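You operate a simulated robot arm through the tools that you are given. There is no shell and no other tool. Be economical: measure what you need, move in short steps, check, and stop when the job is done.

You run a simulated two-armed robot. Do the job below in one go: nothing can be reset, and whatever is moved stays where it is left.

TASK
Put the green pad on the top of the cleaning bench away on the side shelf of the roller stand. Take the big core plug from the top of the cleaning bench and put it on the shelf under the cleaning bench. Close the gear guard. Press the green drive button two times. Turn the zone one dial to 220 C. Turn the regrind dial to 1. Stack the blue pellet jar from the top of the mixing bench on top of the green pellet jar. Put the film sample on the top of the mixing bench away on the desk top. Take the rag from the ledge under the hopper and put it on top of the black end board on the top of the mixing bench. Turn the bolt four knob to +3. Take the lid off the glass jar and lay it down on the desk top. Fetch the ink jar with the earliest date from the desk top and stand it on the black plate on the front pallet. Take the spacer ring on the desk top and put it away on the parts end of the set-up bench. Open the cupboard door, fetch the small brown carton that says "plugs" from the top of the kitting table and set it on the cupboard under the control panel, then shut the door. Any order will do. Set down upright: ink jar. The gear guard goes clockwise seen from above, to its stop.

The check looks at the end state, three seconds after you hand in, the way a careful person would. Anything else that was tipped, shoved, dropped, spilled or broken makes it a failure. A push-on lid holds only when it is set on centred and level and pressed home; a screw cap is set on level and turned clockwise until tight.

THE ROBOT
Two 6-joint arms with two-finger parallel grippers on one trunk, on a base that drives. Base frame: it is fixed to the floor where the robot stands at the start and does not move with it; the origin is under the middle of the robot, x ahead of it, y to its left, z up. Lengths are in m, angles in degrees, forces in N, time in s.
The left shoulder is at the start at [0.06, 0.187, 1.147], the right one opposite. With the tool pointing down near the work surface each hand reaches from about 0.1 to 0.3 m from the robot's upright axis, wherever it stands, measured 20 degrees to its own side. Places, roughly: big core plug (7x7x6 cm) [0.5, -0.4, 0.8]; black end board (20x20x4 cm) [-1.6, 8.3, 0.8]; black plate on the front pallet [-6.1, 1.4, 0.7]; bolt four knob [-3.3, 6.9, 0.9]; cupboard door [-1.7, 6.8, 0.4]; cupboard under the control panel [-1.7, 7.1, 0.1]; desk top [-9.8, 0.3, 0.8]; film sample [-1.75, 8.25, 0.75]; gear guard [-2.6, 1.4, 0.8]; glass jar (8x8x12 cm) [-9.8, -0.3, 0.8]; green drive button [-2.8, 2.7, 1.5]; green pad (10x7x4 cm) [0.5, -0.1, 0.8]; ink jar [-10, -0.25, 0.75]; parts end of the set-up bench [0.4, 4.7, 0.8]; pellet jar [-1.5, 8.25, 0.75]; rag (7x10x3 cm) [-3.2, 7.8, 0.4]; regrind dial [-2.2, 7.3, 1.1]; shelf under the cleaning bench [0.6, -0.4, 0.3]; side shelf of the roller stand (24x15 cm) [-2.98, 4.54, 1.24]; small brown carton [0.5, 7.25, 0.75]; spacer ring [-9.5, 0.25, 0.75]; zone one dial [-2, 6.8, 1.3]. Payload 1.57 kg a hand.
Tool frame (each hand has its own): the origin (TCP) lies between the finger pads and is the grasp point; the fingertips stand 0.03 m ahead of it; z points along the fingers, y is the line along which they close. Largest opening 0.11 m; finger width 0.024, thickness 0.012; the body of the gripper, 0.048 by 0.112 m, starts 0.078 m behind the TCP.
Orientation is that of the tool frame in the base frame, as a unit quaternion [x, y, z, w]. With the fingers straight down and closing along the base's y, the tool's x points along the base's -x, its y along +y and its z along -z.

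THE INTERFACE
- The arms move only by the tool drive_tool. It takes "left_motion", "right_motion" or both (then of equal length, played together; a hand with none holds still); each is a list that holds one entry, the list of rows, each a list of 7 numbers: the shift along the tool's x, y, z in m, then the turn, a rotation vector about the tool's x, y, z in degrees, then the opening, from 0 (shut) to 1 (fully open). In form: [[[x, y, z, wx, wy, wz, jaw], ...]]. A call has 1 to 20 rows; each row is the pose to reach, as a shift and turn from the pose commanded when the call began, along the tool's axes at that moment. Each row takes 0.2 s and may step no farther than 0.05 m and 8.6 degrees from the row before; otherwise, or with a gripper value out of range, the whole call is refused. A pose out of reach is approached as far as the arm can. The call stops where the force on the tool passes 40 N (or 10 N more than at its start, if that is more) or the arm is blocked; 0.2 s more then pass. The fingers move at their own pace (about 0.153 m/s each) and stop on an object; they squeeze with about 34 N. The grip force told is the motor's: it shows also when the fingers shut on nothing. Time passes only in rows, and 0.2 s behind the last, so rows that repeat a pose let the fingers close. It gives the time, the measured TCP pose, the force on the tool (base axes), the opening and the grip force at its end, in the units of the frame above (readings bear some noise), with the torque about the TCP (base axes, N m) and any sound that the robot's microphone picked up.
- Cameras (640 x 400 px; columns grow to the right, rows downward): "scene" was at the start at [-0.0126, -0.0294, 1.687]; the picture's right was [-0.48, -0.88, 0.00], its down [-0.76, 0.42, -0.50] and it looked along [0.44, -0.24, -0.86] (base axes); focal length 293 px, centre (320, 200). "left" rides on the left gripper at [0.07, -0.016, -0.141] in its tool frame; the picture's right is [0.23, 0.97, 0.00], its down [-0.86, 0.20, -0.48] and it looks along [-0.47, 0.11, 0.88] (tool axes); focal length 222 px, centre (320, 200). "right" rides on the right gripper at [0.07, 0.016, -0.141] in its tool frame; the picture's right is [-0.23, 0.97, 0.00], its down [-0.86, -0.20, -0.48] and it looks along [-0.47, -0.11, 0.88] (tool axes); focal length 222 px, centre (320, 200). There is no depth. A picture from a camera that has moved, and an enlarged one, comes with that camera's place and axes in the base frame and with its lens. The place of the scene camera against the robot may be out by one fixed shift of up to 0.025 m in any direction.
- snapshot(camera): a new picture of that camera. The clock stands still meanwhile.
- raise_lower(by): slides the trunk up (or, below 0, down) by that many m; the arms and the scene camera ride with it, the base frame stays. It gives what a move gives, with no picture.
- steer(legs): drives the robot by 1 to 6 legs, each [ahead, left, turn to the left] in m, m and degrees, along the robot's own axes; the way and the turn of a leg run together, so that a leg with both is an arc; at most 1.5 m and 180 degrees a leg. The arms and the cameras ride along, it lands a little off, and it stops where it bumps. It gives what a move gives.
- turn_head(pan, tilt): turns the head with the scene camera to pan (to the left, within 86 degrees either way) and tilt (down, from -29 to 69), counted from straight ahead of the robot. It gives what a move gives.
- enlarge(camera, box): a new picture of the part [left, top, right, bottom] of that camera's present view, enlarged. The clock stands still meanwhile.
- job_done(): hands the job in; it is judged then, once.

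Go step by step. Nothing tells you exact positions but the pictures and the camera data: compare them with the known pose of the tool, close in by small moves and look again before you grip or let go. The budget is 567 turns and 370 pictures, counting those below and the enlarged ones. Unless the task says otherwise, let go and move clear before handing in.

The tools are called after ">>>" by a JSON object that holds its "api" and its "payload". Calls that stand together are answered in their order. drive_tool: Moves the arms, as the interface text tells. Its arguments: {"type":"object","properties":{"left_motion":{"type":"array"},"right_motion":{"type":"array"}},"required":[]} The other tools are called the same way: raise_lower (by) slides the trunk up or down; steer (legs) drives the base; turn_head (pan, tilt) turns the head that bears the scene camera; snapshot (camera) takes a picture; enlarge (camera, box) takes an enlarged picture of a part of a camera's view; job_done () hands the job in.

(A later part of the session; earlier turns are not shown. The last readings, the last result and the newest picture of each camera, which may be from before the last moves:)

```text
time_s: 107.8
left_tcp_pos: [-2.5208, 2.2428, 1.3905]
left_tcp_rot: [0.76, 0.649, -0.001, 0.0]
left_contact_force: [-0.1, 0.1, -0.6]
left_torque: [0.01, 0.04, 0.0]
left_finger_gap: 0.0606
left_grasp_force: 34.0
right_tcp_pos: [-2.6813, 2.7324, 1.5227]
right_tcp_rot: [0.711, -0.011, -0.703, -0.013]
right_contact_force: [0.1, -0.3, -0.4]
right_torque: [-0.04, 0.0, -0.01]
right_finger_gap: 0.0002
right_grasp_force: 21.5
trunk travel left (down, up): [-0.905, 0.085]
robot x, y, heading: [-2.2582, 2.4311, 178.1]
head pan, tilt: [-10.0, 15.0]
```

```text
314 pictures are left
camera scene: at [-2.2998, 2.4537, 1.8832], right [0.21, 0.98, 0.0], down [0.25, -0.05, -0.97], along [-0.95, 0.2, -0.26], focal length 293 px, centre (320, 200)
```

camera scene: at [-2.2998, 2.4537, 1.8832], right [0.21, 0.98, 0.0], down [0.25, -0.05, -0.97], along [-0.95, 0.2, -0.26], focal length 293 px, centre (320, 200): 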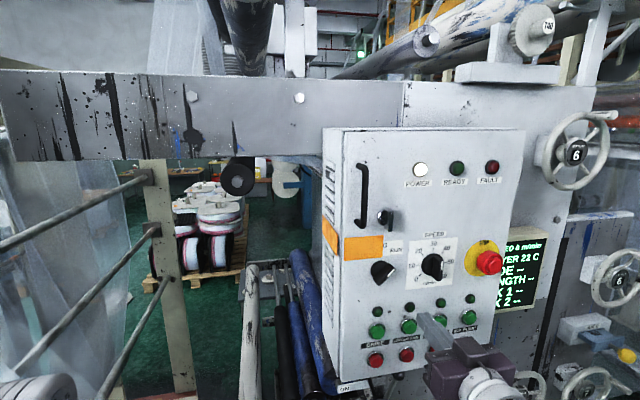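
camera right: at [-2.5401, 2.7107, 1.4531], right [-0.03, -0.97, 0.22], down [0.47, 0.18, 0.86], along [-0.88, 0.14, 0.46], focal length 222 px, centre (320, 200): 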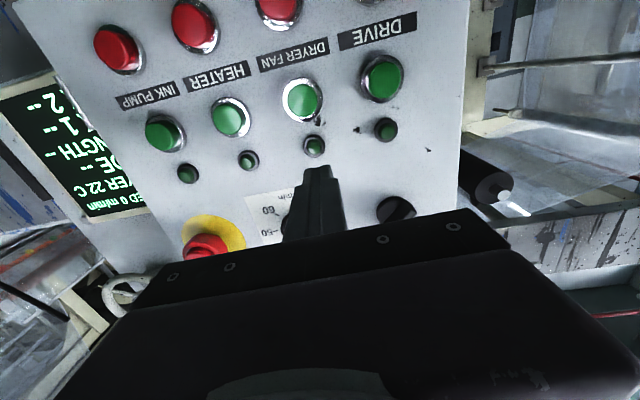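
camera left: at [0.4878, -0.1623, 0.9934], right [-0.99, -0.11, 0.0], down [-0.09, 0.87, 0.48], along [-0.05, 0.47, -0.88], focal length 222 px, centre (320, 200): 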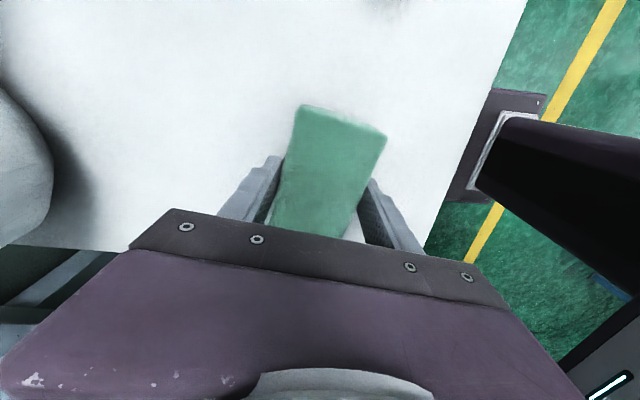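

I align with the DRIVE button (y≈2.664, z≈1.465) while staying in front of the panel.

>>> {"api": "drive_tool", "payload": {"right_motion": [[[0.03, 0.03, 0, 0, 0, 0, 0], [0.058, 0.069, 0, 0, 0, 0, 0], [0.058, 0.069, 0.02, 0, 0, 0, 0]]]}}

>>> {"api": "snapshot", "payload": {"camera": "right"}}

>>> {"api": "enlarge", "payload": {"camera": "scene", "box": [320, 240, 540, 400]}}

```text
time_s: 108.6
left_tcp_pos: [-2.52, 2.2436, 1.3914]
left_tcp_rot: [0.76, 0.649, -0.001, -0.001]
left_contact_force: [-0.6, 0.1, 0.1]
left_torque: [0.02, -0.02, -0.02]
left_finger_gap: 0.0608
left_grasp_force: 33.5
right_tcp_pos: [-2.7324, 2.6808, 1.4949]
right_tcp_rot: [0.712, -0.01, -0.702, -0.013]
right_contact_force: [11.6, 2.1, 0.3]
right_torque: [0.03, 0.15, 0.01]
right_finger_gap: 0.0002
right_grasp_force: 21.7
right hand out of reach, approached as far as the arm can: row 1, 2, 3
trunk travel left (down, up): [-0.905, 0.085]
robot x, y, heading: [-2.2589, 2.4308, 178.1]
head pan, tilt: [-10.0, 15.0]
```

```text
313 pictures are left
camera right: at [-2.5892, 2.6593, 1.4257], right [-0.03, -0.97, 0.22], down [0.47, 0.18, 0.86], along [-0.88, 0.14, 0.46], focal length 222 px, centre (320, 200)
```

right: 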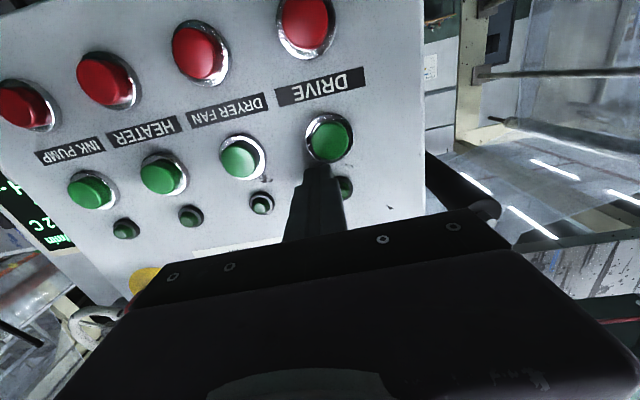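

```text
2.50 times, centred on (430, 320) of scene
camera zoom: at [-2.2993, 2.4545, 1.8832], right [0.21, 0.98, 0.0], down [0.25, -0.05, -0.97], along [-0.95, 0.2, -0.26], focal length 733 px, centre (45, -100)
```

zoom: 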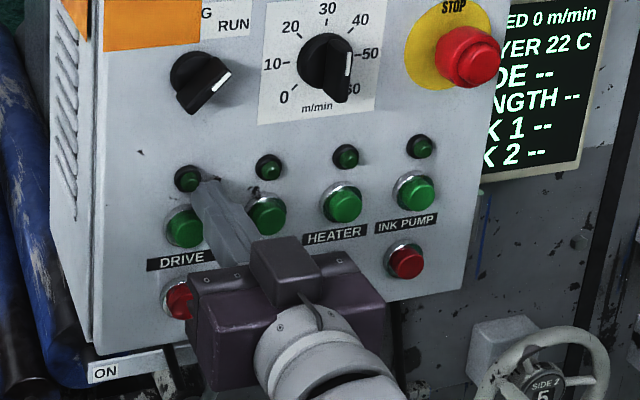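

The tip touches the panel near the lamp above the button. I back off, then line up using trunk and base: down 0.032 and left 0.015.

>>> {"api": "steer", "payload": {"legs": [[-0.05, 0, 0]]}}

>>> {"api": "raise_lower", "payload": {"by": -0.032}}

>>> {"api": "steer", "payload": {"legs": [[0, 0.016, 0]]}}

>>> {"api": "snapshot", "payload": {"camera": "right"}}

```text
time_s: 109.6
left_tcp_pos: [-2.4855, 2.242, 1.3876]
left_tcp_rot: [0.761, 0.649, 0.004, 0.002]
left_contact_force: [-1.7, 0.0, -0.3]
left_torque: [0.0, -0.09, 0.01]
left_finger_gap: 0.0609
left_grasp_force: 33.7
right_tcp_pos: [-2.6978, 2.6789, 1.4902]
right_tcp_rot: [0.716, -0.009, -0.698, -0.011]
right_contact_force: [-0.5, -0.4, -0.4]
right_torque: [-0.01, 0.0, -0.02]
right_finger_gap: 0.0
right_grasp_force: 21.0
trunk travel left (down, up): [-0.905, 0.085]
robot x, y, heading: [-2.2107, 2.432, 178.2]
head pan, tilt: [-10.0, 15.0]
```

```text
time_s: 110.3
left_tcp_pos: [-2.4761, 2.2412, 1.3586]
left_tcp_rot: [0.76, 0.65, 0.001, 0.0]
left_contact_force: [-0.4, 0.0, -0.5]
left_torque: [-0.01, -0.02, -0.04]
left_finger_gap: 0.0607
left_grasp_force: 34.3
right_tcp_pos: [-2.6873, 2.6784, 1.4604]
right_tcp_rot: [0.713, -0.01, -0.701, -0.012]
right_contact_force: [-1.0, 0.3, 0.1]
right_torque: [0.04, -0.03, 0.02]
right_finger_gap: 0.0002
right_grasp_force: 21.4
trunk travel left (down, up): [-0.873, 0.117]
robot x, y, heading: [-2.209, 2.4291, 178.1]
head pan, tilt: [-10.0, 15.0]
```

```text
time_s: 111.1
left_tcp_pos: [-2.4736, 2.2303, 1.3604]
left_tcp_rot: [0.76, 0.65, -0.001, 0.001]
left_contact_force: [-0.4, 0.2, 0.0]
left_torque: [-0.05, 0.0, -0.01]
left_finger_gap: 0.0608
left_grasp_force: 33.6
right_tcp_pos: [-2.6834, 2.668, 1.4619]
right_tcp_rot: [0.712, -0.01, -0.702, -0.009]
right_contact_force: [0.4, 0.5, 0.2]
right_torque: [0.0, 0.0, 0.06]
right_finger_gap: 0.0
right_grasp_force: 20.9
trunk travel left (down, up): [-0.873, 0.117]
robot x, y, heading: [-2.2103, 2.4156, 177.7]
head pan, tilt: [-10.0, 15.0]
```

```text
311 pictures are left
camera right: at [-2.5421, 2.6463, 1.3925], right [-0.03, -0.97, 0.23], down [0.47, 0.18, 0.86], along [-0.88, 0.14, 0.45], focal length 222 px, centre (320, 200)
```

right: 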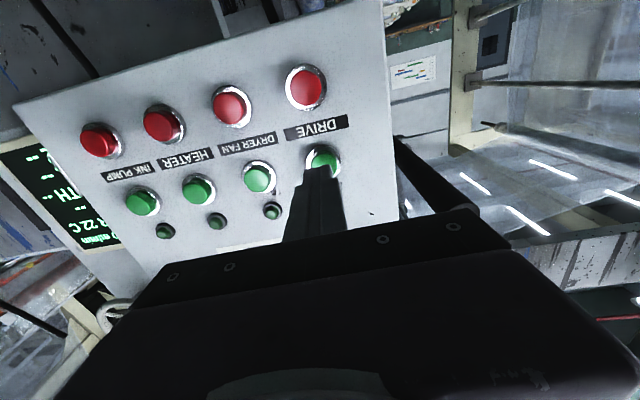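

The tip is in line with the DRIVE button. I push forward with the arm in small steps.

>>> {"api": "drive_tool", "payload": {"right_motion": [[[0.002, 0, 0.012, 0, 0, 0, 0], [0.003, 0, 0.024, 0, 0, 0, 0], [0.003, 0, 0.034, 0, 0, 0, 0]]]}}

>>> {"api": "snapshot", "payload": {"camera": "right"}}

```text
time_s: 111.9
left_tcp_pos: [-2.4743, 2.2257, 1.3593]
left_tcp_rot: [0.76, 0.65, 0.0, 0.0]
left_contact_force: [0.3, 0.7, 0.3]
left_torque: [0.01, 0.03, 0.01]
left_finger_gap: 0.0609
left_grasp_force: 34.5
right_tcp_pos: [-2.7187, 2.665, 1.4598]
right_tcp_rot: [0.713, -0.009, -0.701, -0.011]
right_contact_force: [1.7, 1.1, 0.5]
right_torque: [-0.03, -0.01, -0.03]
right_finger_gap: 0.0
right_grasp_force: 20.9
trunk travel left (down, up): [-0.873, 0.117]
robot x, y, heading: [-2.2128, 2.4162, 178.1]
head pan, tilt: [-10.0, 15.0]
```

```text
310 pictures are left
camera right: at [-2.5759, 2.6441, 1.3907], right [-0.03, -0.97, 0.22], down [0.47, 0.18, 0.86], along [-0.88, 0.13, 0.45], focal length 222 px, centre (320, 200)
```

right: 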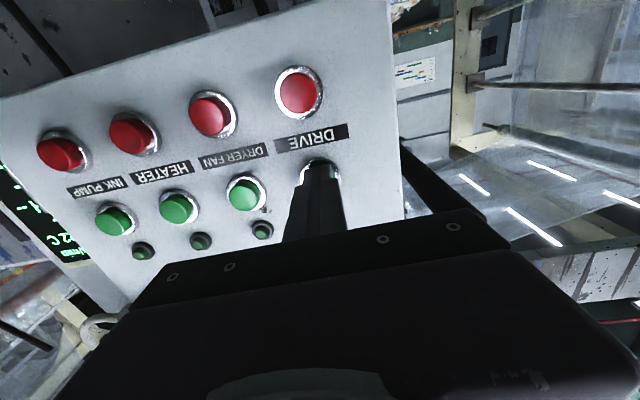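

>>> {"api": "drive_tool", "payload": {"right_motion": [[[0, 0, 0.003, 0, 0, 0, 0], [0, 0, 0.006, 0, 0, 0, 0], [0, 0, 0.009, 0, 0, 0, 0]]]}}

```text
time_s: 112.7
left_tcp_pos: [-2.471, 2.2259, 1.3583]
left_tcp_rot: [0.76, 0.649, 0.0, -0.001]
left_contact_force: [0.4, 0.0, -0.2]
left_torque: [0.01, 0.01, 0.0]
left_finger_gap: 0.0607
left_grasp_force: 34.4
right_tcp_pos: [-2.7237, 2.6651, 1.4606]
right_tcp_rot: [0.712, -0.007, -0.702, -0.01]
right_contact_force: [12.9, -2.8, -4.8]
right_torque: [0.07, 0.0, 0.13]
right_finger_gap: 0.0001
right_grasp_force: 21.3
trunk travel left (down, up): [-0.873, 0.117]
robot x, y, heading: [-2.2113, 2.4149, 178.0]
head pan, tilt: [-10.0, 15.0]
heard: click
```

A click — the first press registered. I withdraw and look at the lamp and screen.

>>> {"api": "drive_tool", "payload": {"right_motion": [[[0, 0, -0.006, 0, 0, 0, 0], [0, 0, -0.02, 0, 0, 0, 0], [0, 0, -0.03, 0, 0, 0, 0]]]}}

>>> {"api": "enlarge", "payload": {"camera": "scene", "box": [320, 120, 560, 400]}}

```text
time_s: 113.5
left_tcp_pos: [-2.4741, 2.2268, 1.3584]
left_tcp_rot: [0.76, 0.65, 0.001, 0.0]
left_contact_force: [0.5, -0.5, -0.6]
left_torque: [0.0, 0.04, 0.03]
left_finger_gap: 0.0609
left_grasp_force: 33.8
right_tcp_pos: [-2.6966, 2.6633, 1.4602]
right_tcp_rot: [0.712, -0.011, -0.702, -0.013]
right_contact_force: [0.2, 0.1, -0.2]
right_torque: [0.01, -0.01, 0.01]
right_finger_gap: 0.0002
right_grasp_force: 21.9
trunk travel left (down, up): [-0.873, 0.117]
robot x, y, heading: [-2.2154, 2.4183, 178.1]
head pan, tilt: [-10.0, 15.0]
```

```text
1.43 times, centred on (440, 260) of scene
camera zoom: at [-2.2526, 2.4362, 1.8511], right [0.21, 0.98, 0.0], down [0.25, -0.05, -0.97], along [-0.95, 0.2, -0.26], focal length 419 px, centre (149, 114)
```

zoom: 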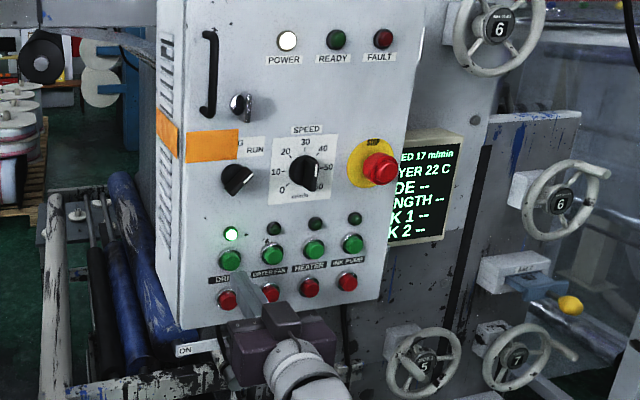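

The drive lamp is lit and the speed is rising. Now the second press.

>>> {"api": "drive_tool", "payload": {"right_motion": [[[0, 0, 0.012, 0, 0, 0, 0], [0, 0, 0.022, 0, 0, 0, 0], [0, 0, 0.026, 0, 0, 0, 0], [0, 0, 0.03, 0, 0, 0, 0]]]}}

>>> {"api": "drive_tool", "payload": {"right_motion": [[[0, 0, -0.006, 0, 0, 0, 0], [0, 0, -0.03, 0, 0, 0, 0], [0, 0, -0.06, 0, 0, 0, 0], [0, 0, -0.09, 0, 0, 0, 0]]]}}

>>> {"api": "enlarge", "payload": {"camera": "scene", "box": [320, 120, 560, 400]}}

```text
time_s: 114.5
left_tcp_pos: [-2.4699, 2.2245, 1.3595]
left_tcp_rot: [0.76, 0.65, -0.001, -0.001]
left_contact_force: [0.8, -0.4, -0.1]
left_torque: [0.0, -0.01, 0.0]
left_finger_gap: 0.0609
left_grasp_force: 34.0
right_tcp_pos: [-2.724, 2.6649, 1.461]
right_tcp_rot: [0.712, -0.009, -0.702, -0.011]
right_contact_force: [13.2, -3.0, -6.4]
right_torque: [0.05, -0.05, 0.08]
right_finger_gap: 0.0
right_grasp_force: 20.9
trunk travel left (down, up): [-0.873, 0.117]
robot x, y, heading: [-2.2126, 2.4177, 178.1]
head pan, tilt: [-10.0, 15.0]
heard: click
```

```text
time_s: 115.5
left_tcp_pos: [-2.4749, 2.2258, 1.3579]
left_tcp_rot: [0.76, 0.65, 0.0, -0.001]
left_contact_force: [-0.1, 1.0, -0.4]
left_torque: [0.0, 0.02, -0.02]
left_finger_gap: 0.0607
left_grasp_force: 33.5
right_tcp_pos: [-2.664, 2.6701, 1.4858]
right_tcp_rot: [0.713, -0.01, -0.701, -0.013]
right_contact_force: [0.1, -1.0, 0.7]
right_torque: [0.01, -0.02, 0.02]
right_finger_gap: 0.0
right_grasp_force: 21.6
right hand out of reach, approached as far as the arm can: row 3, 4
trunk travel left (down, up): [-0.873, 0.117]
robot x, y, heading: [-2.2135, 2.413, 178.2]
head pan, tilt: [-10.0, 15.0]
```

```text
1.43 times, centred on (440, 260) of scene
camera zoom: at [-2.2537, 2.4365, 1.8511], right [0.21, 0.98, 0.0], down [0.25, -0.05, -0.97], along [-0.95, 0.2, -0.26], focal length 419 px, centre (149, 114)
```

zoom: 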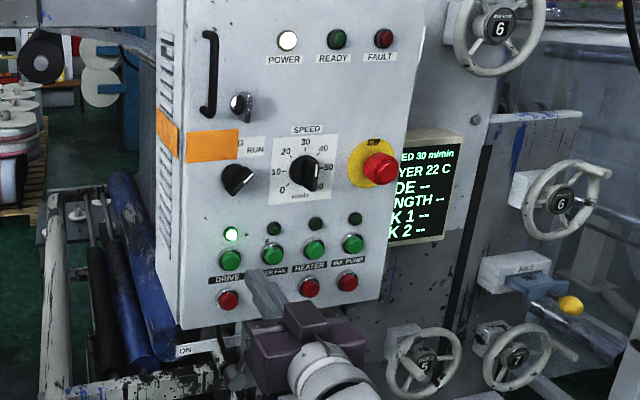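

Two clicks in all: the button is done. I back off, fold the right hand to pointing down, and look along +y toward the roller stand shelf.

>>> {"api": "steer", "payload": {"legs": [[-0.4, 0, 0]]}}

>>> {"api": "drive_tool", "payload": {"right_motion": [[[0.01, 0, -0.02, 0, 8.2, 0, 0], [0.02, 0, -0.04, 0, 16.4, 0, 0], [0.03, 0, -0.06, 0, 24.6, 0, 0], [0.04, 0, -0.08, 0, 32.8, 0, 0], [0.06, 0, -0.1, 0, 41, 0, 0], [0.08, 0, -0.12, 0, 49.2, 0, 0], [0.1, 0, -0.13, 0, 57.4, 0, 0], [0.12, 0, -0.14, 0, 65.6, 0, 0], [0.14, 0, -0.15, 0, 73.8, 0, 0], [0.16, 0, -0.16, 0, 82, 0, 0], [0.18, 0, -0.17, 0, 90, 0, 0]]]}}

>>> {"api": "turn_head", "payload": {"pan": -75, "tilt": 25}}

>>> {"api": "snapshot", "payload": {"camera": "scene"}}

```text
time_s: 118.0
left_tcp_pos: [-2.0702, 2.2112, 1.3587]
left_tcp_rot: [0.758, 0.652, 0.002, 0.0]
left_contact_force: [-0.2, 0.5, -0.9]
left_torque: [-0.01, -0.05, 0.01]
left_finger_gap: 0.0606
left_grasp_force: 33.6
right_tcp_pos: [-2.2634, 2.6557, 1.4834]
right_tcp_rot: [0.714, -0.007, -0.7, -0.01]
right_contact_force: [0.0, -0.1, 0.0]
right_torque: [0.02, 0.02, 0.0]
right_finger_gap: 0.0
right_grasp_force: 21.3
trunk travel left (down, up): [-0.873, 0.117]
robot x, y, heading: [-1.8058, 2.4064, 178.3]
head pan, tilt: [-10.0, 15.0]
```

```text
time_s: 120.4
left_tcp_pos: [-2.0703, 2.2123, 1.3568]
left_tcp_rot: [0.758, 0.652, 0.001, 0.0]
left_contact_force: [0.4, 0.8, -0.2]
left_torque: [-0.04, -0.04, -0.02]
left_finger_gap: 0.0611
left_grasp_force: 33.6
right_tcp_pos: [-2.0901, 2.6528, 1.307]
right_tcp_rot: [1.0, -0.013, 0.01, -0.002]
right_contact_force: [0.3, -0.7, 0.1]
right_torque: [-0.01, -0.01, 0.03]
right_finger_gap: 0.0
right_grasp_force: 21.1
right hand out of reach, approached as far as the arm can: row 1, 2, 3, 4, 5, 6, 7, 8
trunk travel left (down, up): [-0.873, 0.117]
robot x, y, heading: [-1.8092, 2.4042, 178.2]
head pan, tilt: [-10.0, 15.0]
```

```text
time_s: 121.8
left_tcp_pos: [-2.0672, 2.2108, 1.3583]
left_tcp_rot: [0.758, 0.652, 0.0, -0.001]
left_contact_force: [-0.3, 0.2, 0.0]
left_torque: [0.01, -0.01, 0.0]
left_finger_gap: 0.0611
left_grasp_force: 34.1
right_tcp_pos: [-2.0894, 2.6542, 1.3088]
right_tcp_rot: [1.0, -0.012, 0.008, -0.001]
right_contact_force: [0.0, 0.3, 0.5]
right_torque: [0.0, -0.02, 0.0]
right_finger_gap: 0.0002
right_grasp_force: 21.2
trunk travel left (down, up): [-0.873, 0.117]
robot x, y, heading: [-1.8066, 2.4024, 178.4]
head pan, tilt: [-75.0, 25.0]
```

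```text
307 pictures are left
camera scene: at [-1.7797, 2.4946, 1.8349], right [0.97, 0.23, 0.0], down [0.1, -0.41, -0.91], along [-0.21, 0.88, -0.42], focal length 293 px, centre (320, 200)
```

scene: 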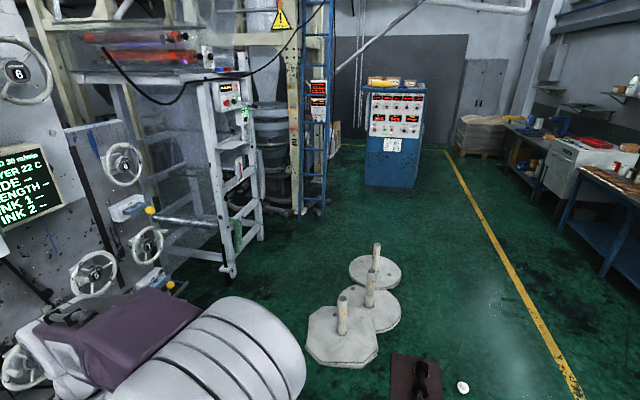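

I see the white frame with small shelves, and three stanchion bases on the floor (x≈-2.2 to -1.6, y 3.7 to 5.1). I zoom on the shelf.

>>> {"api": "enlarge", "payload": {"camera": "scene", "box": [150, 60, 340, 300]}}

```text
1.67 times, centred on (245, 180) of scene
camera zoom: at [-1.7797, 2.4946, 1.8349], right [0.97, 0.23, 0.0], down [0.1, -0.41, -0.91], along [-0.21, 0.88, -0.42], focal length 488 px, centre (445, 233)
```

zoom: 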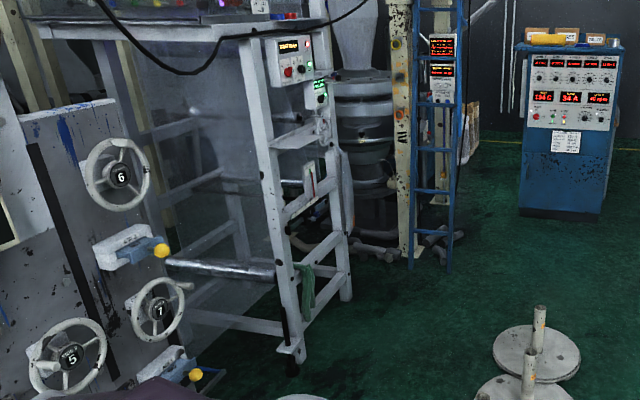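

The shelf is on the stand's east face. The stanchions narrow the southern way, so I go round by the aisle (x≈-0.6) to y≈5.4, then west.

>>> {"api": "steer", "payload": {"legs": [[-1.2, 0, 1.5], [0, -1.5, 0], [0, -1.5, 0], [0.5, 0, 0]]}}

>>> {"api": "turn_head", "payload": {"pan": 5, "tilt": 35}}

>>> {"api": "snapshot", "payload": {"camera": "scene"}}

```text
time_s: 144.6
left_tcp_pos: [-1.2696, 5.1864, 1.3593]
left_tcp_rot: [0.761, 0.649, 0.0, -0.002]
left_contact_force: [0.5, 0.1, -0.1]
left_torque: [-0.03, 0.05, 0.03]
left_finger_gap: 0.0607
left_grasp_force: 33.7
right_tcp_pos: [-1.2856, 5.629, 1.3095]
right_tcp_rot: [1.0, -0.016, 0.007, -0.002]
right_contact_force: [-0.5, -0.5, -0.2]
right_torque: [0.03, 0.01, -0.01]
right_finger_gap: 0.0
right_grasp_force: 21.3
trunk travel left (down, up): [-0.873, 0.117]
robot x, y, heading: [-1.0097, 5.3778, 178.3]
head pan, tilt: [-75.0, 25.0]
```

```text
time_s: 146.1
left_tcp_pos: [-1.2716, 5.1878, 1.3574]
left_tcp_rot: [0.761, 0.648, 0.0, -0.001]
left_contact_force: [0.2, -0.3, -0.3]
left_torque: [0.01, -0.01, 0.0]
left_finger_gap: 0.0609
left_grasp_force: 33.9
right_tcp_pos: [-1.2881, 5.6288, 1.308]
right_tcp_rot: [1.0, -0.016, 0.007, -0.002]
right_contact_force: [-0.5, 0.2, -0.5]
right_torque: [0.0, 0.01, 0.0]
right_finger_gap: 0.0
right_grasp_force: 20.6
trunk travel left (down, up): [-0.873, 0.117]
robot x, y, heading: [-1.0095, 5.3764, 178.2]
head pan, tilt: [5.0, 35.0]
```

```text
305 pictures are left
camera scene: at [-1.0478, 5.3738, 1.8191], right [-0.05, 1.0, 0.0], down [0.57, 0.03, -0.82], along [-0.82, -0.04, -0.57], focal length 293 px, centre (320, 200)
```

scene: 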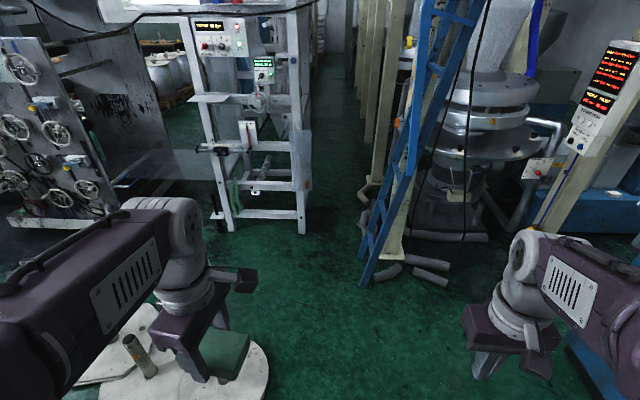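

The way is clear past the stanchions. I drive west, then angle toward the shelf.

>>> {"api": "steer", "payload": {"legs": [[0.88, 0, 0], [0.4, 0.32, 0]]}}

>>> {"api": "turn_head", "payload": {"pan": 25, "tilt": 40}}

>>> {"api": "snapshot", "payload": {"camera": "scene"}}

```text
time_s: 153.3
left_tcp_pos: [-2.5618, 4.924, 1.3582]
left_tcp_rot: [0.766, 0.643, 0.0, 0.0]
left_contact_force: [0.1, 0.4, -1.0]
left_torque: [-0.02, -0.02, 0.04]
left_finger_gap: 0.0607
left_grasp_force: 33.8
right_tcp_pos: [-2.5715, 5.3665, 1.3084]
right_tcp_rot: [1.0, -0.024, 0.009, -0.002]
right_contact_force: [0.4, -0.8, -0.2]
right_torque: [-0.04, 0.02, -0.04]
right_finger_gap: 0.0002
right_grasp_force: 21.8
trunk travel left (down, up): [-0.873, 0.117]
robot x, y, heading: [-2.2973, 5.1099, 177.2]
head pan, tilt: [5.0, 35.0]
```

```text
time_s: 154.1
left_tcp_pos: [-2.5628, 4.9228, 1.359]
left_tcp_rot: [0.765, 0.644, 0.001, 0.0]
left_contact_force: [-0.3, -0.2, -1.3]
left_torque: [-0.01, -0.07, 0.01]
left_finger_gap: 0.0607
left_grasp_force: 33.8
right_tcp_pos: [-2.5734, 5.363, 1.3086]
right_tcp_rot: [1.0, -0.024, 0.009, -0.002]
right_contact_force: [0.1, -0.4, 0.2]
right_torque: [-0.01, 0.01, -0.02]
right_finger_gap: 0.0
right_grasp_force: 20.9
trunk travel left (down, up): [-0.873, 0.117]
robot x, y, heading: [-2.2947, 5.1079, 177.2]
head pan, tilt: [25.0, 40.0]
```

```text
304 pictures are left
camera scene: at [-2.3275, 5.0766, 1.8115], right [-0.38, 0.93, 0.0], down [0.6, 0.24, -0.77], along [-0.71, -0.29, -0.64], focal length 293 px, centre (320, 200)
```

scene: 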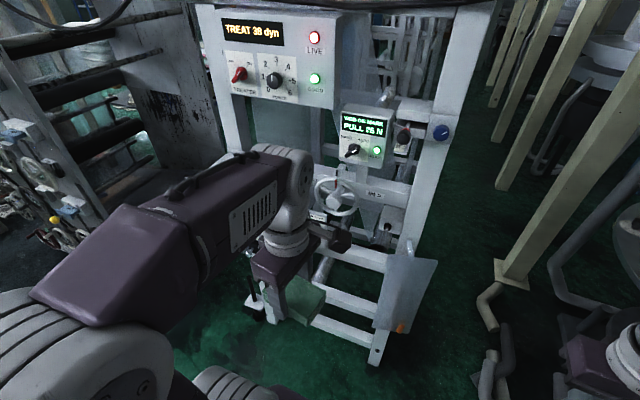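

The shelf is hidden behind my left forearm. I strafe until the left hand is opposite the shelf and use the left gripper camera.

>>> {"api": "steer", "payload": {"legs": [[0.1, 0.37, 0]]}}

>>> {"api": "snapshot", "payload": {"camera": "left"}}

>>> {"api": "turn_head", "payload": {"pan": 0, "tilt": 40}}

>>> {"api": "snapshot", "payload": {"camera": "scene"}}

```text
time_s: 156.6
left_tcp_pos: [-2.6798, 4.5568, 1.359]
left_tcp_rot: [0.764, 0.645, 0.0, 0.001]
left_contact_force: [0.8, 0.3, -0.2]
left_torque: [-0.02, 0.0, -0.02]
left_finger_gap: 0.0609
left_grasp_force: 33.8
right_tcp_pos: [-2.6904, 4.9977, 1.3081]
right_tcp_rot: [1.0, -0.024, 0.009, -0.001]
right_contact_force: [-0.3, 1.3, -0.5]
right_torque: [-0.01, 0.02, -0.01]
right_finger_gap: 0.0001
right_grasp_force: 21.2
trunk travel left (down, up): [-0.873, 0.117]
robot x, y, heading: [-2.4185, 4.7445, 177.2]
head pan, tilt: [25.0, 40.0]
```

```text
303 pictures are left
camera left: at [-2.6835, 4.6277, 1.4999], right [1.0, 0.06, 0.0], down [0.05, -0.88, 0.48], along [0.03, -0.48, -0.88], focal length 222 px, centre (320, 200)
```

left: 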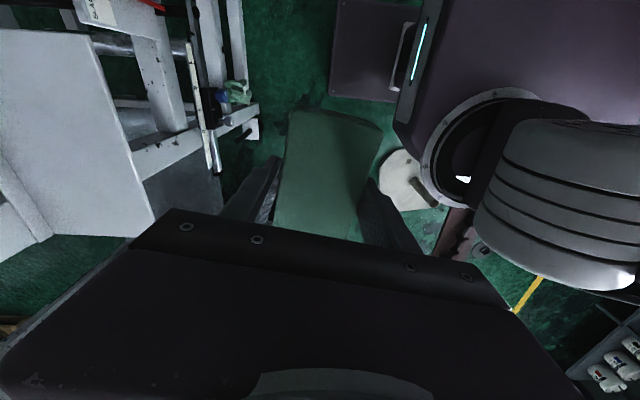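

```text
time_s: 157.5
left_tcp_pos: [-2.6807, 4.5524, 1.3579]
left_tcp_rot: [0.765, 0.644, 0.0, 0.0]
left_contact_force: [0.4, -1.5, -0.6]
left_torque: [-0.01, 0.01, -0.02]
left_finger_gap: 0.0607
left_grasp_force: 34.4
right_tcp_pos: [-2.6916, 4.9948, 1.3087]
right_tcp_rot: [1.0, -0.022, 0.008, -0.002]
right_contact_force: [-0.6, -0.2, -0.1]
right_torque: [0.01, -0.02, -0.03]
right_finger_gap: 0.0
right_grasp_force: 21.7
trunk travel left (down, up): [-0.873, 0.117]
robot x, y, heading: [-2.4182, 4.7411, 177.0]
head pan, tilt: [0.0, 40.0]
```

```text
302 pictures are left
camera scene: at [-2.4514, 4.7436, 1.8115], right [0.05, 1.0, 0.0], down [0.64, -0.03, -0.77], along [-0.77, 0.04, -0.64], focal length 293 px, centre (320, 200)
```

scene: 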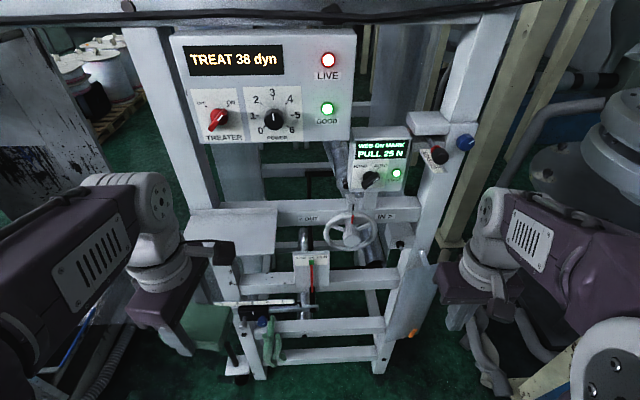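

The shelf spans about x -2.90 to -3.05, y 4.41 to 4.65, with a panel above it starting at z≈1.5. I aim the pad at (-2.95, 4.49): drive forward 0.12, then extend the arm.

>>> {"api": "steer", "payload": {"legs": [[0.12, 0, 0]]}}

>>> {"api": "drive_tool", "payload": {"left_motion": [[[-0.022, -0.034, 0, 0, 0, 0, 0.3], [-0.044, -0.068, 0, 0, 0, 0, 0.3], [-0.066, -0.102, 0, 0, 0, 0, 0.3], [-0.085, -0.135, 0, 0, 0, 0, 0.3]]]}}

>>> {"api": "snapshot", "payload": {"camera": "left"}}

>>> {"api": "snapshot", "payload": {"camera": "scene"}}

```text
time_s: 158.7
left_tcp_pos: [-2.7958, 4.5593, 1.36]
left_tcp_rot: [0.765, 0.645, 0.0, -0.001]
left_contact_force: [0.4, 0.0, 0.8]
left_torque: [-0.03, 0.04, -0.03]
left_finger_gap: 0.0606
left_grasp_force: 33.7
right_tcp_pos: [-2.8062, 5.0011, 1.3093]
right_tcp_rot: [1.0, -0.023, 0.007, -0.001]
right_contact_force: [-0.2, 0.2, -0.7]
right_torque: [-0.01, 0.06, 0.04]
right_finger_gap: 0.0
right_grasp_force: 21.3
trunk travel left (down, up): [-0.873, 0.117]
robot x, y, heading: [-2.5392, 4.7489, 177.4]
head pan, tilt: [0.0, 40.0]
```

```text
time_s: 159.7
left_tcp_pos: [-2.951, 4.4992, 1.3557]
left_tcp_rot: [0.765, 0.644, 0.001, 0.0]
left_contact_force: [-0.7, -0.4, 0.3]
left_torque: [0.03, -0.04, 0.0]
left_finger_gap: 0.0605
left_grasp_force: 33.8
right_tcp_pos: [-2.8125, 5.0008, 1.3085]
right_tcp_rot: [1.0, -0.023, 0.008, -0.002]
right_contact_force: [-0.1, 0.3, -0.4]
right_torque: [0.05, -0.03, 0.0]
right_finger_gap: 0.0
right_grasp_force: 21.5
trunk travel left (down, up): [-0.873, 0.117]
robot x, y, heading: [-2.5374, 4.7456, 177.3]
head pan, tilt: [0.0, 40.0]
```

```text
301 pictures are left
camera left: at [-2.9552, 4.5702, 1.4973], right [1.0, 0.06, 0.0], down [0.05, -0.88, 0.48], along [0.03, -0.48, -0.88], focal length 222 px, centre (320, 200)
```

left: 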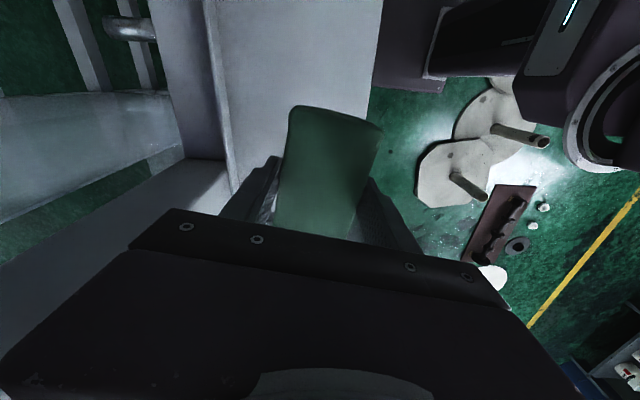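

```text
300 pictures are left
camera scene: at [-2.5732, 4.75, 1.8115], right [0.05, 1.0, 0.0], down [0.64, -0.03, -0.76], along [-0.76, 0.04, -0.64], focal length 293 px, centre (320, 200)
```

scene: 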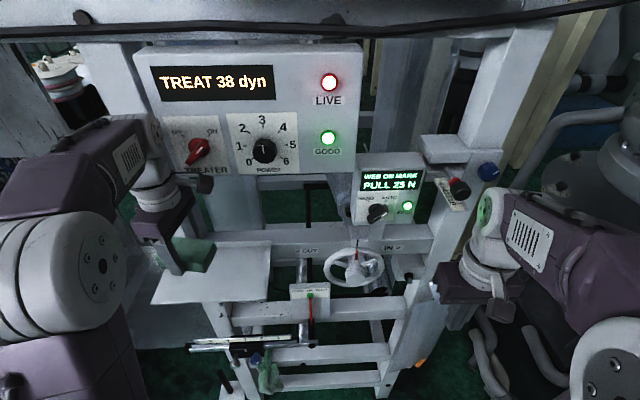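

The pad is over the shelf. I lower it and feel for contact.

>>> {"api": "drive_tool", "payload": {"left_motion": [[[0, 0, 0.03, 0, 0, 0, 0.3], [0, 0, 0.06, 0, 0, 0, 0.3], [0, 0, 0.07, 0, 0, 0, 0.3], [0, 0, 0.075, 0, 0, 0, 0.3]]]}}

>>> {"api": "snapshot", "payload": {"camera": "left"}}

```text
time_s: 160.7
left_tcp_pos: [-2.9483, 4.5008, 1.2832]
left_tcp_rot: [0.765, 0.644, 0.001, 0.0]
left_contact_force: [0.8, -0.1, -1.4]
left_torque: [0.01, 0.0, -0.02]
left_finger_gap: 0.0608
left_grasp_force: 33.8
right_tcp_pos: [-2.8099, 5.0023, 1.3085]
right_tcp_rot: [1.0, -0.024, 0.007, -0.001]
right_contact_force: [-0.7, -0.1, -0.7]
right_torque: [0.02, 0.0, -0.04]
right_finger_gap: 0.0
right_grasp_force: 21.5
trunk travel left (down, up): [-0.873, 0.117]
robot x, y, heading: [-2.5341, 4.7506, 177.2]
head pan, tilt: [0.0, 40.0]
```

```text
299 pictures are left
camera left: at [-2.9519, 4.5713, 1.424], right [1.0, 0.06, 0.0], down [0.05, -0.88, 0.48], along [0.03, -0.48, -0.88], focal length 222 px, centre (320, 200)
```

left: 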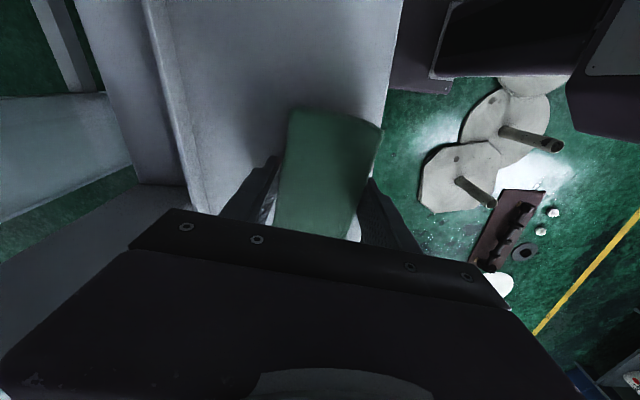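

>>> {"api": "drive_tool", "payload": {"left_motion": [[[0, 0, 0.003, 0, 0, 0, 0.3], [0, 0, 0.006, 0, 0, 0, 0.3], [0, 0, 0.009, 0, 0, 0, 0.3]]]}}

>>> {"api": "drive_tool", "payload": {"left_motion": [[[0, 0, 0.002, 0, 0, 0, 0.3], [0, 0, 0.004, 0, 0, 0, 0.3], [0, 0, 0.006, 0, 0, 0, 0.3]]]}}

```text
time_s: 161.5
left_tcp_pos: [-2.9475, 4.5011, 1.2771]
left_tcp_rot: [0.765, 0.644, -0.002, -0.001]
left_contact_force: [-2.4, -2.3, 20.8]
left_torque: [0.05, -0.76, -0.07]
left_finger_gap: 0.0608
left_grasp_force: 34.1
right_tcp_pos: [-2.8074, 5.0025, 1.3087]
right_tcp_rot: [1.0, -0.024, 0.008, -0.002]
right_contact_force: [0.2, 0.2, 0.7]
right_torque: [0.02, -0.02, 0.02]
right_finger_gap: 0.0
right_grasp_force: 21.3
trunk travel left (down, up): [-0.873, 0.117]
robot x, y, heading: [-2.5371, 4.7485, 177.2]
head pan, tilt: [0.0, 40.0]
```

```text
time_s: 161.9
left_tcp_pos: [-2.9473, 4.4998, 1.2761]
left_tcp_rot: [0.766, 0.643, -0.005, -0.002]
left_contact_force: [4.4, 1.2, 19.1]
left_torque: [0.3, -0.9, -0.04]
left_finger_gap: 0.0609
left_grasp_force: 33.8
right_tcp_pos: [-2.807, 5.0026, 1.3084]
right_tcp_rot: [1.0, -0.024, 0.007, -0.002]
right_contact_force: [-0.5, -0.4, 0.3]
right_torque: [0.0, 0.0, 0.01]
right_finger_gap: 0.0002
right_grasp_force: 21.2
trunk travel left (down, up): [-0.873, 0.117]
robot x, y, heading: [-2.5329, 4.748, 177.1]
head pan, tilt: [0.0, 40.0]
stopped in row 2 (left hand): the force on the tool passed its limit (the readings are from after the stop); the commanded pose is now the measured one
```

The pad rests on the shelf. I ease up, open and lift away.

>>> {"api": "drive_tool", "payload": {"left_motion": [[[0, 0, -0.003, 0, 0, 0, 0.4], [0, 0, -0.003, 0, 0, 0, 0.7], [0, 0, -0.003, 0, 0, 0, 0.8], [0, 0, -0.03, 0, 0, 0, 0.8], [0, 0, -0.06, 0, 0, 0, 0.8], [0.0, 0.03, -0.09, 0, 0, 0, 0.8], [0.0, 0.07, -0.1, 0, 0, 0, 0.8], [0.0, 0.11, -0.1, 0, 0, 0, 0.8]]]}}

>>> {"api": "snapshot", "payload": {"camera": "scene"}}

>>> {"api": "snapshot", "payload": {"camera": "left"}}

```text
time_s: 163.7
left_tcp_pos: [-2.8398, 4.479, 1.3724]
left_tcp_rot: [0.765, 0.644, -0.004, -0.002]
left_contact_force: [-0.6, 0.7, 0.4]
left_torque: [-0.01, -0.03, 0.03]
left_finger_gap: 0.0881
left_grasp_force: 0.1
right_tcp_pos: [-2.8089, 5.0025, 1.3091]
right_tcp_rot: [1.0, -0.023, 0.008, -0.001]
right_contact_force: [0.6, 0.0, -0.4]
right_torque: [0.0, 0.02, -0.02]
right_finger_gap: 0.0
right_grasp_force: 21.0
trunk travel left (down, up): [-0.873, 0.117]
robot x, y, heading: [-2.5322, 4.7486, 177.2]
head pan, tilt: [0.0, 40.0]
```

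```text
298 pictures are left
camera scene: at [-2.568, 4.7508, 1.8116], right [0.05, 1.0, 0.0], down [0.64, -0.03, -0.77], along [-0.77, 0.04, -0.64], focal length 293 px, centre (320, 200)
```

scene: 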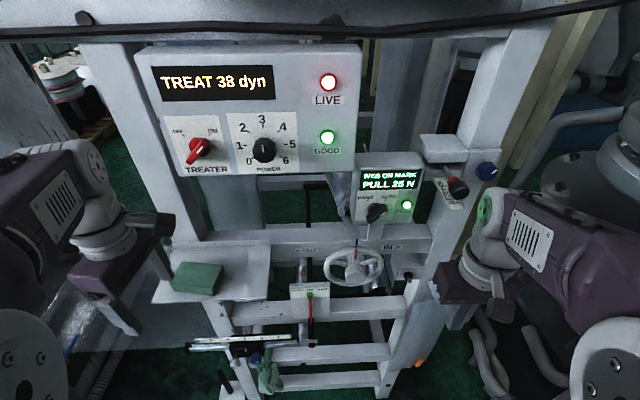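

```text
297 pictures are left
camera left: at [-2.8423, 4.5491, 1.5141], right [1.0, 0.06, -0.01], down [0.05, -0.88, 0.48], along [0.02, -0.48, -0.88], focal length 222 px, centre (320, 200)
```

left: 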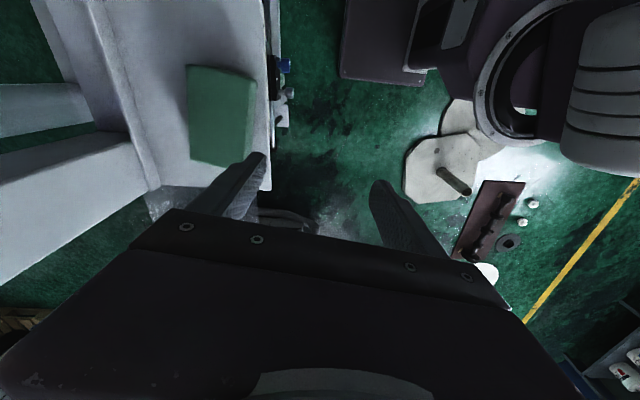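

The pad lies on the shelf. Next is the control panel: I drive back out the way I came, then turn to face +y.

>>> {"api": "steer", "payload": {"legs": [[-0.24, -0.33, 0], [-0.5, -0.3, 0], [0, 0, -88]]}}

>>> {"api": "turn_head", "payload": {"pan": 0, "tilt": 25}}

>>> {"api": "snapshot", "payload": {"camera": "scene"}}

```text
time_s: 167.0
left_tcp_pos: [-2.5436, 4.8117, 1.3695]
left_tcp_rot: [0.766, 0.643, -0.001, -0.001]
left_contact_force: [-0.2, -0.6, 0.3]
left_torque: [0.06, -0.02, 0.02]
left_finger_gap: 0.0881
left_grasp_force: 0.1
right_tcp_pos: [-2.5086, 5.3361, 1.3075]
right_tcp_rot: [1.0, -0.025, 0.011, -0.003]
right_contact_force: [-0.5, 0.5, -0.6]
right_torque: [0.01, 0.0, 0.03]
right_finger_gap: 0.0
right_grasp_force: 21.2
trunk travel left (down, up): [-0.873, 0.117]
robot x, y, heading: [-2.2265, 5.0789, 177.0]
head pan, tilt: [0.0, 40.0]
stopped in leg 2: the robot was blocked; the commanded pose is now the measured one
```

```text
time_s: 167.8
left_tcp_pos: [-2.5366, 4.8159, 1.373]
left_tcp_rot: [0.767, 0.642, -0.004, -0.003]
left_contact_force: [-0.4, 0.2, -0.5]
left_torque: [-0.01, 0.03, 0.0]
left_finger_gap: 0.0879
left_grasp_force: 0.1
right_tcp_pos: [-2.5023, 5.3396, 1.3092]
right_tcp_rot: [1.0, -0.025, 0.008, -0.001]
right_contact_force: [-0.2, 0.2, -0.2]
right_torque: [-0.02, 0.03, 0.01]
right_finger_gap: 0.0002
right_grasp_force: 21.5
trunk travel left (down, up): [-0.873, 0.117]
robot x, y, heading: [-2.2265, 5.0818, 176.9]
head pan, tilt: [0.0, 25.0]
```

```text
296 pictures are left
camera scene: at [-2.2693, 5.0889, 1.8348], right [0.05, 1.0, 0.0], down [0.42, -0.02, -0.91], along [-0.91, 0.05, -0.42], focal length 293 px, centre (320, 200)
```

scene: 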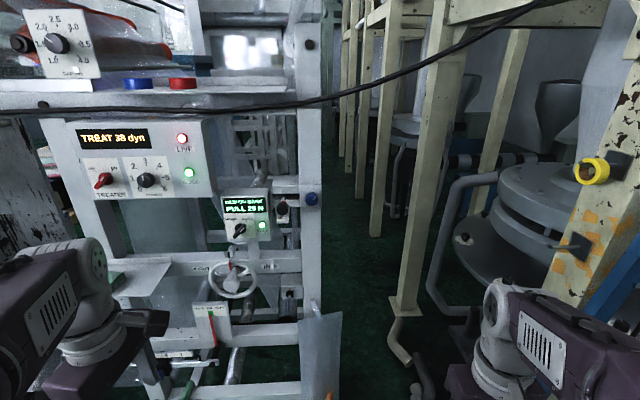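

A stanchion base blocked the way back. I first strafe right a little, then follow the line I came in by.

>>> {"api": "steer", "payload": {"legs": [[0.0, -0.12, 0], [-0.36, -0.24, 0], [-0.2, 0, 0]]}}

>>> {"api": "turn_head", "payload": {"pan": 60, "tilt": 60}}

>>> {"api": "snapshot", "payload": {"camera": "scene"}}

```text
time_s: 172.5
left_tcp_pos: [-1.9659, 5.1516, 1.3707]
left_tcp_rot: [0.763, 0.646, -0.001, 0.0]
left_contact_force: [-1.1, 1.2, -0.5]
left_torque: [0.0, -0.07, 0.0]
left_finger_gap: 0.0879
left_grasp_force: 0.1
right_tcp_pos: [-1.9356, 5.6753, 1.3071]
right_tcp_rot: [1.0, -0.021, 0.01, -0.001]
right_contact_force: [-0.7, -0.3, -0.4]
right_torque: [0.0, -0.07, 0.0]
right_finger_gap: 0.0
right_grasp_force: 21.2
trunk travel left (down, up): [-0.873, 0.117]
robot x, y, heading: [-1.652, 5.4231, 177.3]
head pan, tilt: [0.0, 25.0]
```

```text
time_s: 173.8
left_tcp_pos: [-1.9611, 5.1516, 1.3706]
left_tcp_rot: [0.764, 0.645, -0.003, -0.002]
left_contact_force: [-0.2, 0.7, -0.7]
left_torque: [0.01, -0.06, 0.02]
left_finger_gap: 0.0879
left_grasp_force: 0.1
right_tcp_pos: [-1.9318, 5.6757, 1.3081]
right_tcp_rot: [1.0, -0.021, 0.009, -0.001]
right_contact_force: [-0.4, 0.0, -0.4]
right_torque: [-0.03, 0.01, 0.0]
right_finger_gap: 0.0001
right_grasp_force: 21.5
trunk travel left (down, up): [-0.873, 0.117]
robot x, y, heading: [-1.6534, 5.4221, 177.4]
head pan, tilt: [60.0, 60.0]
```

```text
295 pictures are left
camera scene: at [-1.6416, 5.3657, 1.7848], right [-0.84, 0.54, 0.0], down [0.47, 0.73, -0.5], along [-0.27, -0.42, -0.87], focal length 293 px, centre (320, 200)
```

scene: 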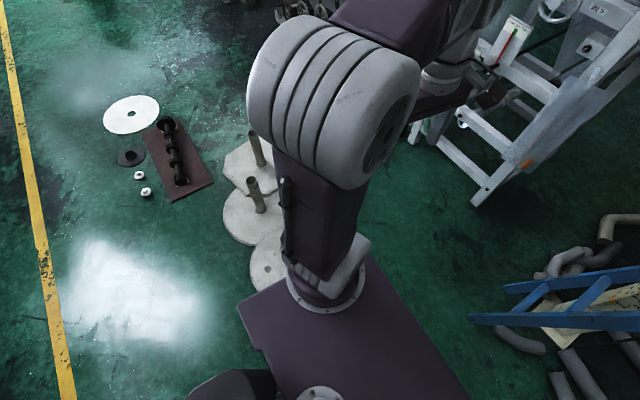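

The stanchions stand as before. I move a bit away and turn to face the control panel.

>>> {"api": "steer", "payload": {"legs": [[0.0, -0.15, 0], [0, 0, -87]]}}

>>> {"api": "turn_head", "payload": {"pan": 5, "tilt": 30}}

>>> {"api": "snapshot", "payload": {"camera": "scene"}}

```text
time_s: 178.9
left_tcp_pos: [-1.9294, 5.8659, 1.3711]
left_tcp_rot: [0.998, -0.064, -0.001, -0.004]
left_contact_force: [-0.2, 0.2, -0.2]
left_torque: [0.0, 0.0, 0.03]
left_finger_gap: 0.0879
left_grasp_force: 0.2
right_tcp_pos: [-1.4052, 5.8564, 1.3091]
right_tcp_rot: [-0.705, 0.709, -0.006, -0.005]
right_contact_force: [0.1, 1.1, 0.7]
right_torque: [-0.01, -0.01, 0.0]
right_finger_gap: 0.0
right_grasp_force: 21.0
trunk travel left (down, up): [-0.873, 0.117]
robot x, y, heading: [-1.6483, 5.5658, 89.3]
head pan, tilt: [60.0, 60.0]
```

```text
time_s: 180.1
left_tcp_pos: [-1.9285, 5.8658, 1.373]
left_tcp_rot: [0.998, -0.064, -0.001, -0.004]
left_contact_force: [-0.7, 0.1, 0.7]
left_torque: [0.01, 0.01, 0.0]
left_finger_gap: 0.0883
left_grasp_force: 0.0
right_tcp_pos: [-1.4054, 5.8571, 1.3086]
right_tcp_rot: [-0.706, 0.708, -0.006, -0.004]
right_contact_force: [0.4, 0.3, 0.2]
right_torque: [0.03, -0.01, -0.02]
right_finger_gap: 0.0
right_grasp_force: 21.5
trunk travel left (down, up): [-0.873, 0.117]
robot x, y, heading: [-1.6483, 5.5653, 89.7]
head pan, tilt: [5.0, 30.0]
```

```text
294 pictures are left
camera scene: at [-1.666, 5.6026, 1.8269], right [1.0, 0.08, 0.0], down [0.04, -0.5, -0.87], along [-0.07, 0.86, -0.5], focal length 293 px, centre (320, 200)
```

scene: 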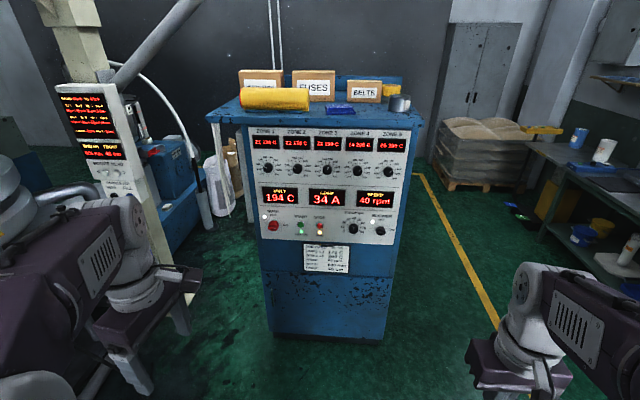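

>>> {"api": "enlarge", "payload": {"camera": "scene", "box": [225, 110, 425, 350]}}

>>> {"api": "enlarge", "payload": {"camera": "scene", "box": [235, 115, 415, 245]}}

```text
1.67 times, centred on (325, 230) of scene
camera zoom: at [-1.666, 5.6026, 1.8269], right [1.0, 0.08, 0.0], down [0.04, -0.5, -0.87], along [-0.07, 0.86, -0.5], focal length 488 px, centre (312, 150)
```

zoom: 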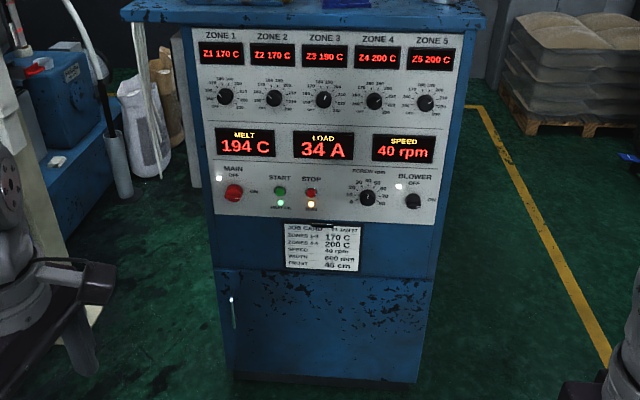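

```text
3.08 times, centred on (325, 180) of scene
camera zoom: at [-1.666, 5.6026, 1.8269], right [1.0, 0.08, 0.0], down [0.04, -0.5, -0.87], along [-0.07, 0.86, -0.5], focal length 902 px, centre (305, 262)
```

zoom: 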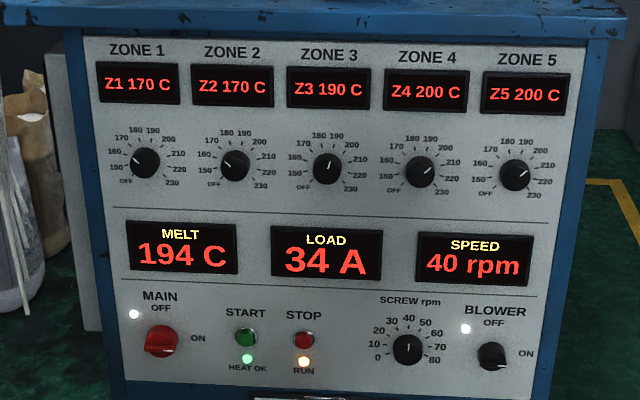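

Zone 1's dial is at about (-2.00, 6.80, 1.29), its pointer at 170. The steps are about 30° each, so I must turn it 150° clockwise. I turn the left hand to point forward.

>>> {"api": "drive_tool", "payload": {"left_motion": [[[0, -0.02, -0.005, 8.2, 0, 0, 0.6], [0, -0.04, -0.01, 16.4, 0, 0, 0.6], [0, -0.06, -0.015, 24.6, 0, 0, 0.6], [0, -0.08, -0.02, 32.8, 0, 0, 0.6], [0, -0.1, -0.025, 41, 0, 0, 0.6], [0, -0.12, -0.03, 49.2, 0, 0, 0.6], [0, -0.14, -0.035, 57.4, 0, 0, 0.6], [0, -0.16, -0.04, 65.6, 0, 0, 0.6], [0, -0.18, -0.045, 73.8, 0, 0, 0.6], [0, -0.2, -0.05, 82, 0, 0, 0.6], [0, -0.22, -0.05, 90, 0, 0, 0.6]]]}}

>>> {"api": "steer", "payload": {"legs": [[0.5, 0.05, 0]]}}

>>> {"api": "snapshot", "payload": {"camera": "left"}}

>>> {"api": "snapshot", "payload": {"camera": "scene"}}

```text
time_s: 182.5
left_tcp_pos: [-1.9021, 6.0859, 1.4227]
left_tcp_rot: [-0.703, 0.045, -0.043, 0.708]
left_contact_force: [0.5, 0.3, -0.2]
left_torque: [-0.01, -0.01, 0.0]
left_finger_gap: 0.066
left_grasp_force: 0.1
right_tcp_pos: [-1.4047, 5.8578, 1.3077]
right_tcp_rot: [-0.706, 0.708, -0.007, -0.005]
right_contact_force: [0.1, 0.0, 0.2]
right_torque: [-0.01, -0.01, -0.03]
right_finger_gap: 0.0002
right_grasp_force: 21.4
trunk travel left (down, up): [-0.873, 0.117]
robot x, y, heading: [-1.6458, 5.571, 89.7]
head pan, tilt: [5.0, 30.0]
```

```text
time_s: 185.5
left_tcp_pos: [-1.9399, 6.5934, 1.4244]
left_tcp_rot: [-0.702, 0.05, -0.048, 0.708]
left_contact_force: [0.7, 0.3, 0.3]
left_torque: [-0.01, 0.03, -0.01]
left_finger_gap: 0.0659
left_grasp_force: 0.1
right_tcp_pos: [-1.4458, 6.3623, 1.3091]
right_tcp_rot: [-0.702, 0.712, -0.007, -0.005]
right_contact_force: [-0.1, -0.2, 0.1]
right_torque: [0.03, 0.03, 0.01]
right_finger_gap: 0.0
right_grasp_force: 21.6
trunk travel left (down, up): [-0.873, 0.117]
robot x, y, heading: [-1.6916, 6.0794, 89.0]
head pan, tilt: [5.0, 30.0]
```

```text
291 pictures are left
camera left: at [-1.8893, 6.4437, 1.4393], right [0.22, -0.02, -0.97], down [-0.91, -0.35, -0.2], along [-0.34, 0.94, -0.1], focal length 222 px, centre (320, 200)
```

left: 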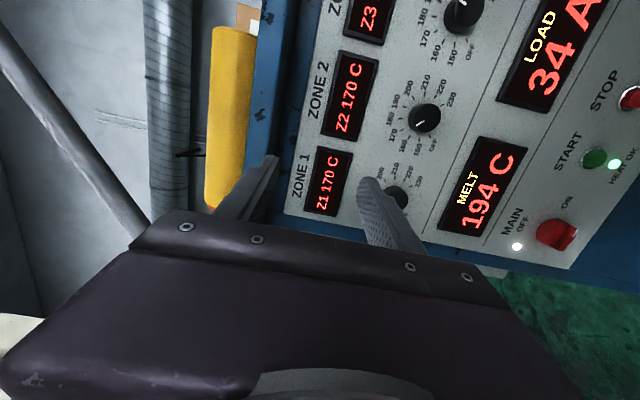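

```text
290 pictures are left
camera scene: at [-1.7092, 6.1101, 1.8269], right [1.0, 0.07, 0.0], down [0.04, -0.5, -0.87], along [-0.06, 0.86, -0.5], focal length 293 px, centre (320, 200)
```

scene: 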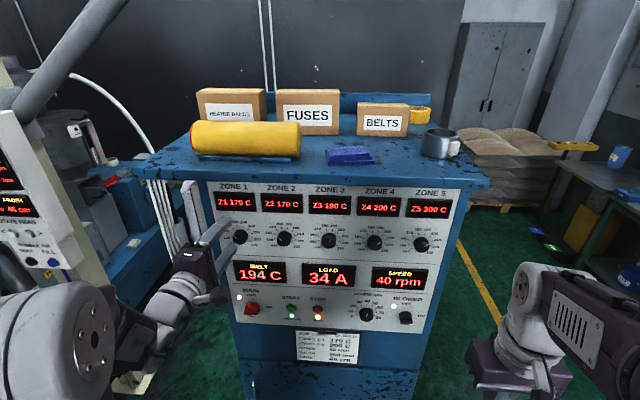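

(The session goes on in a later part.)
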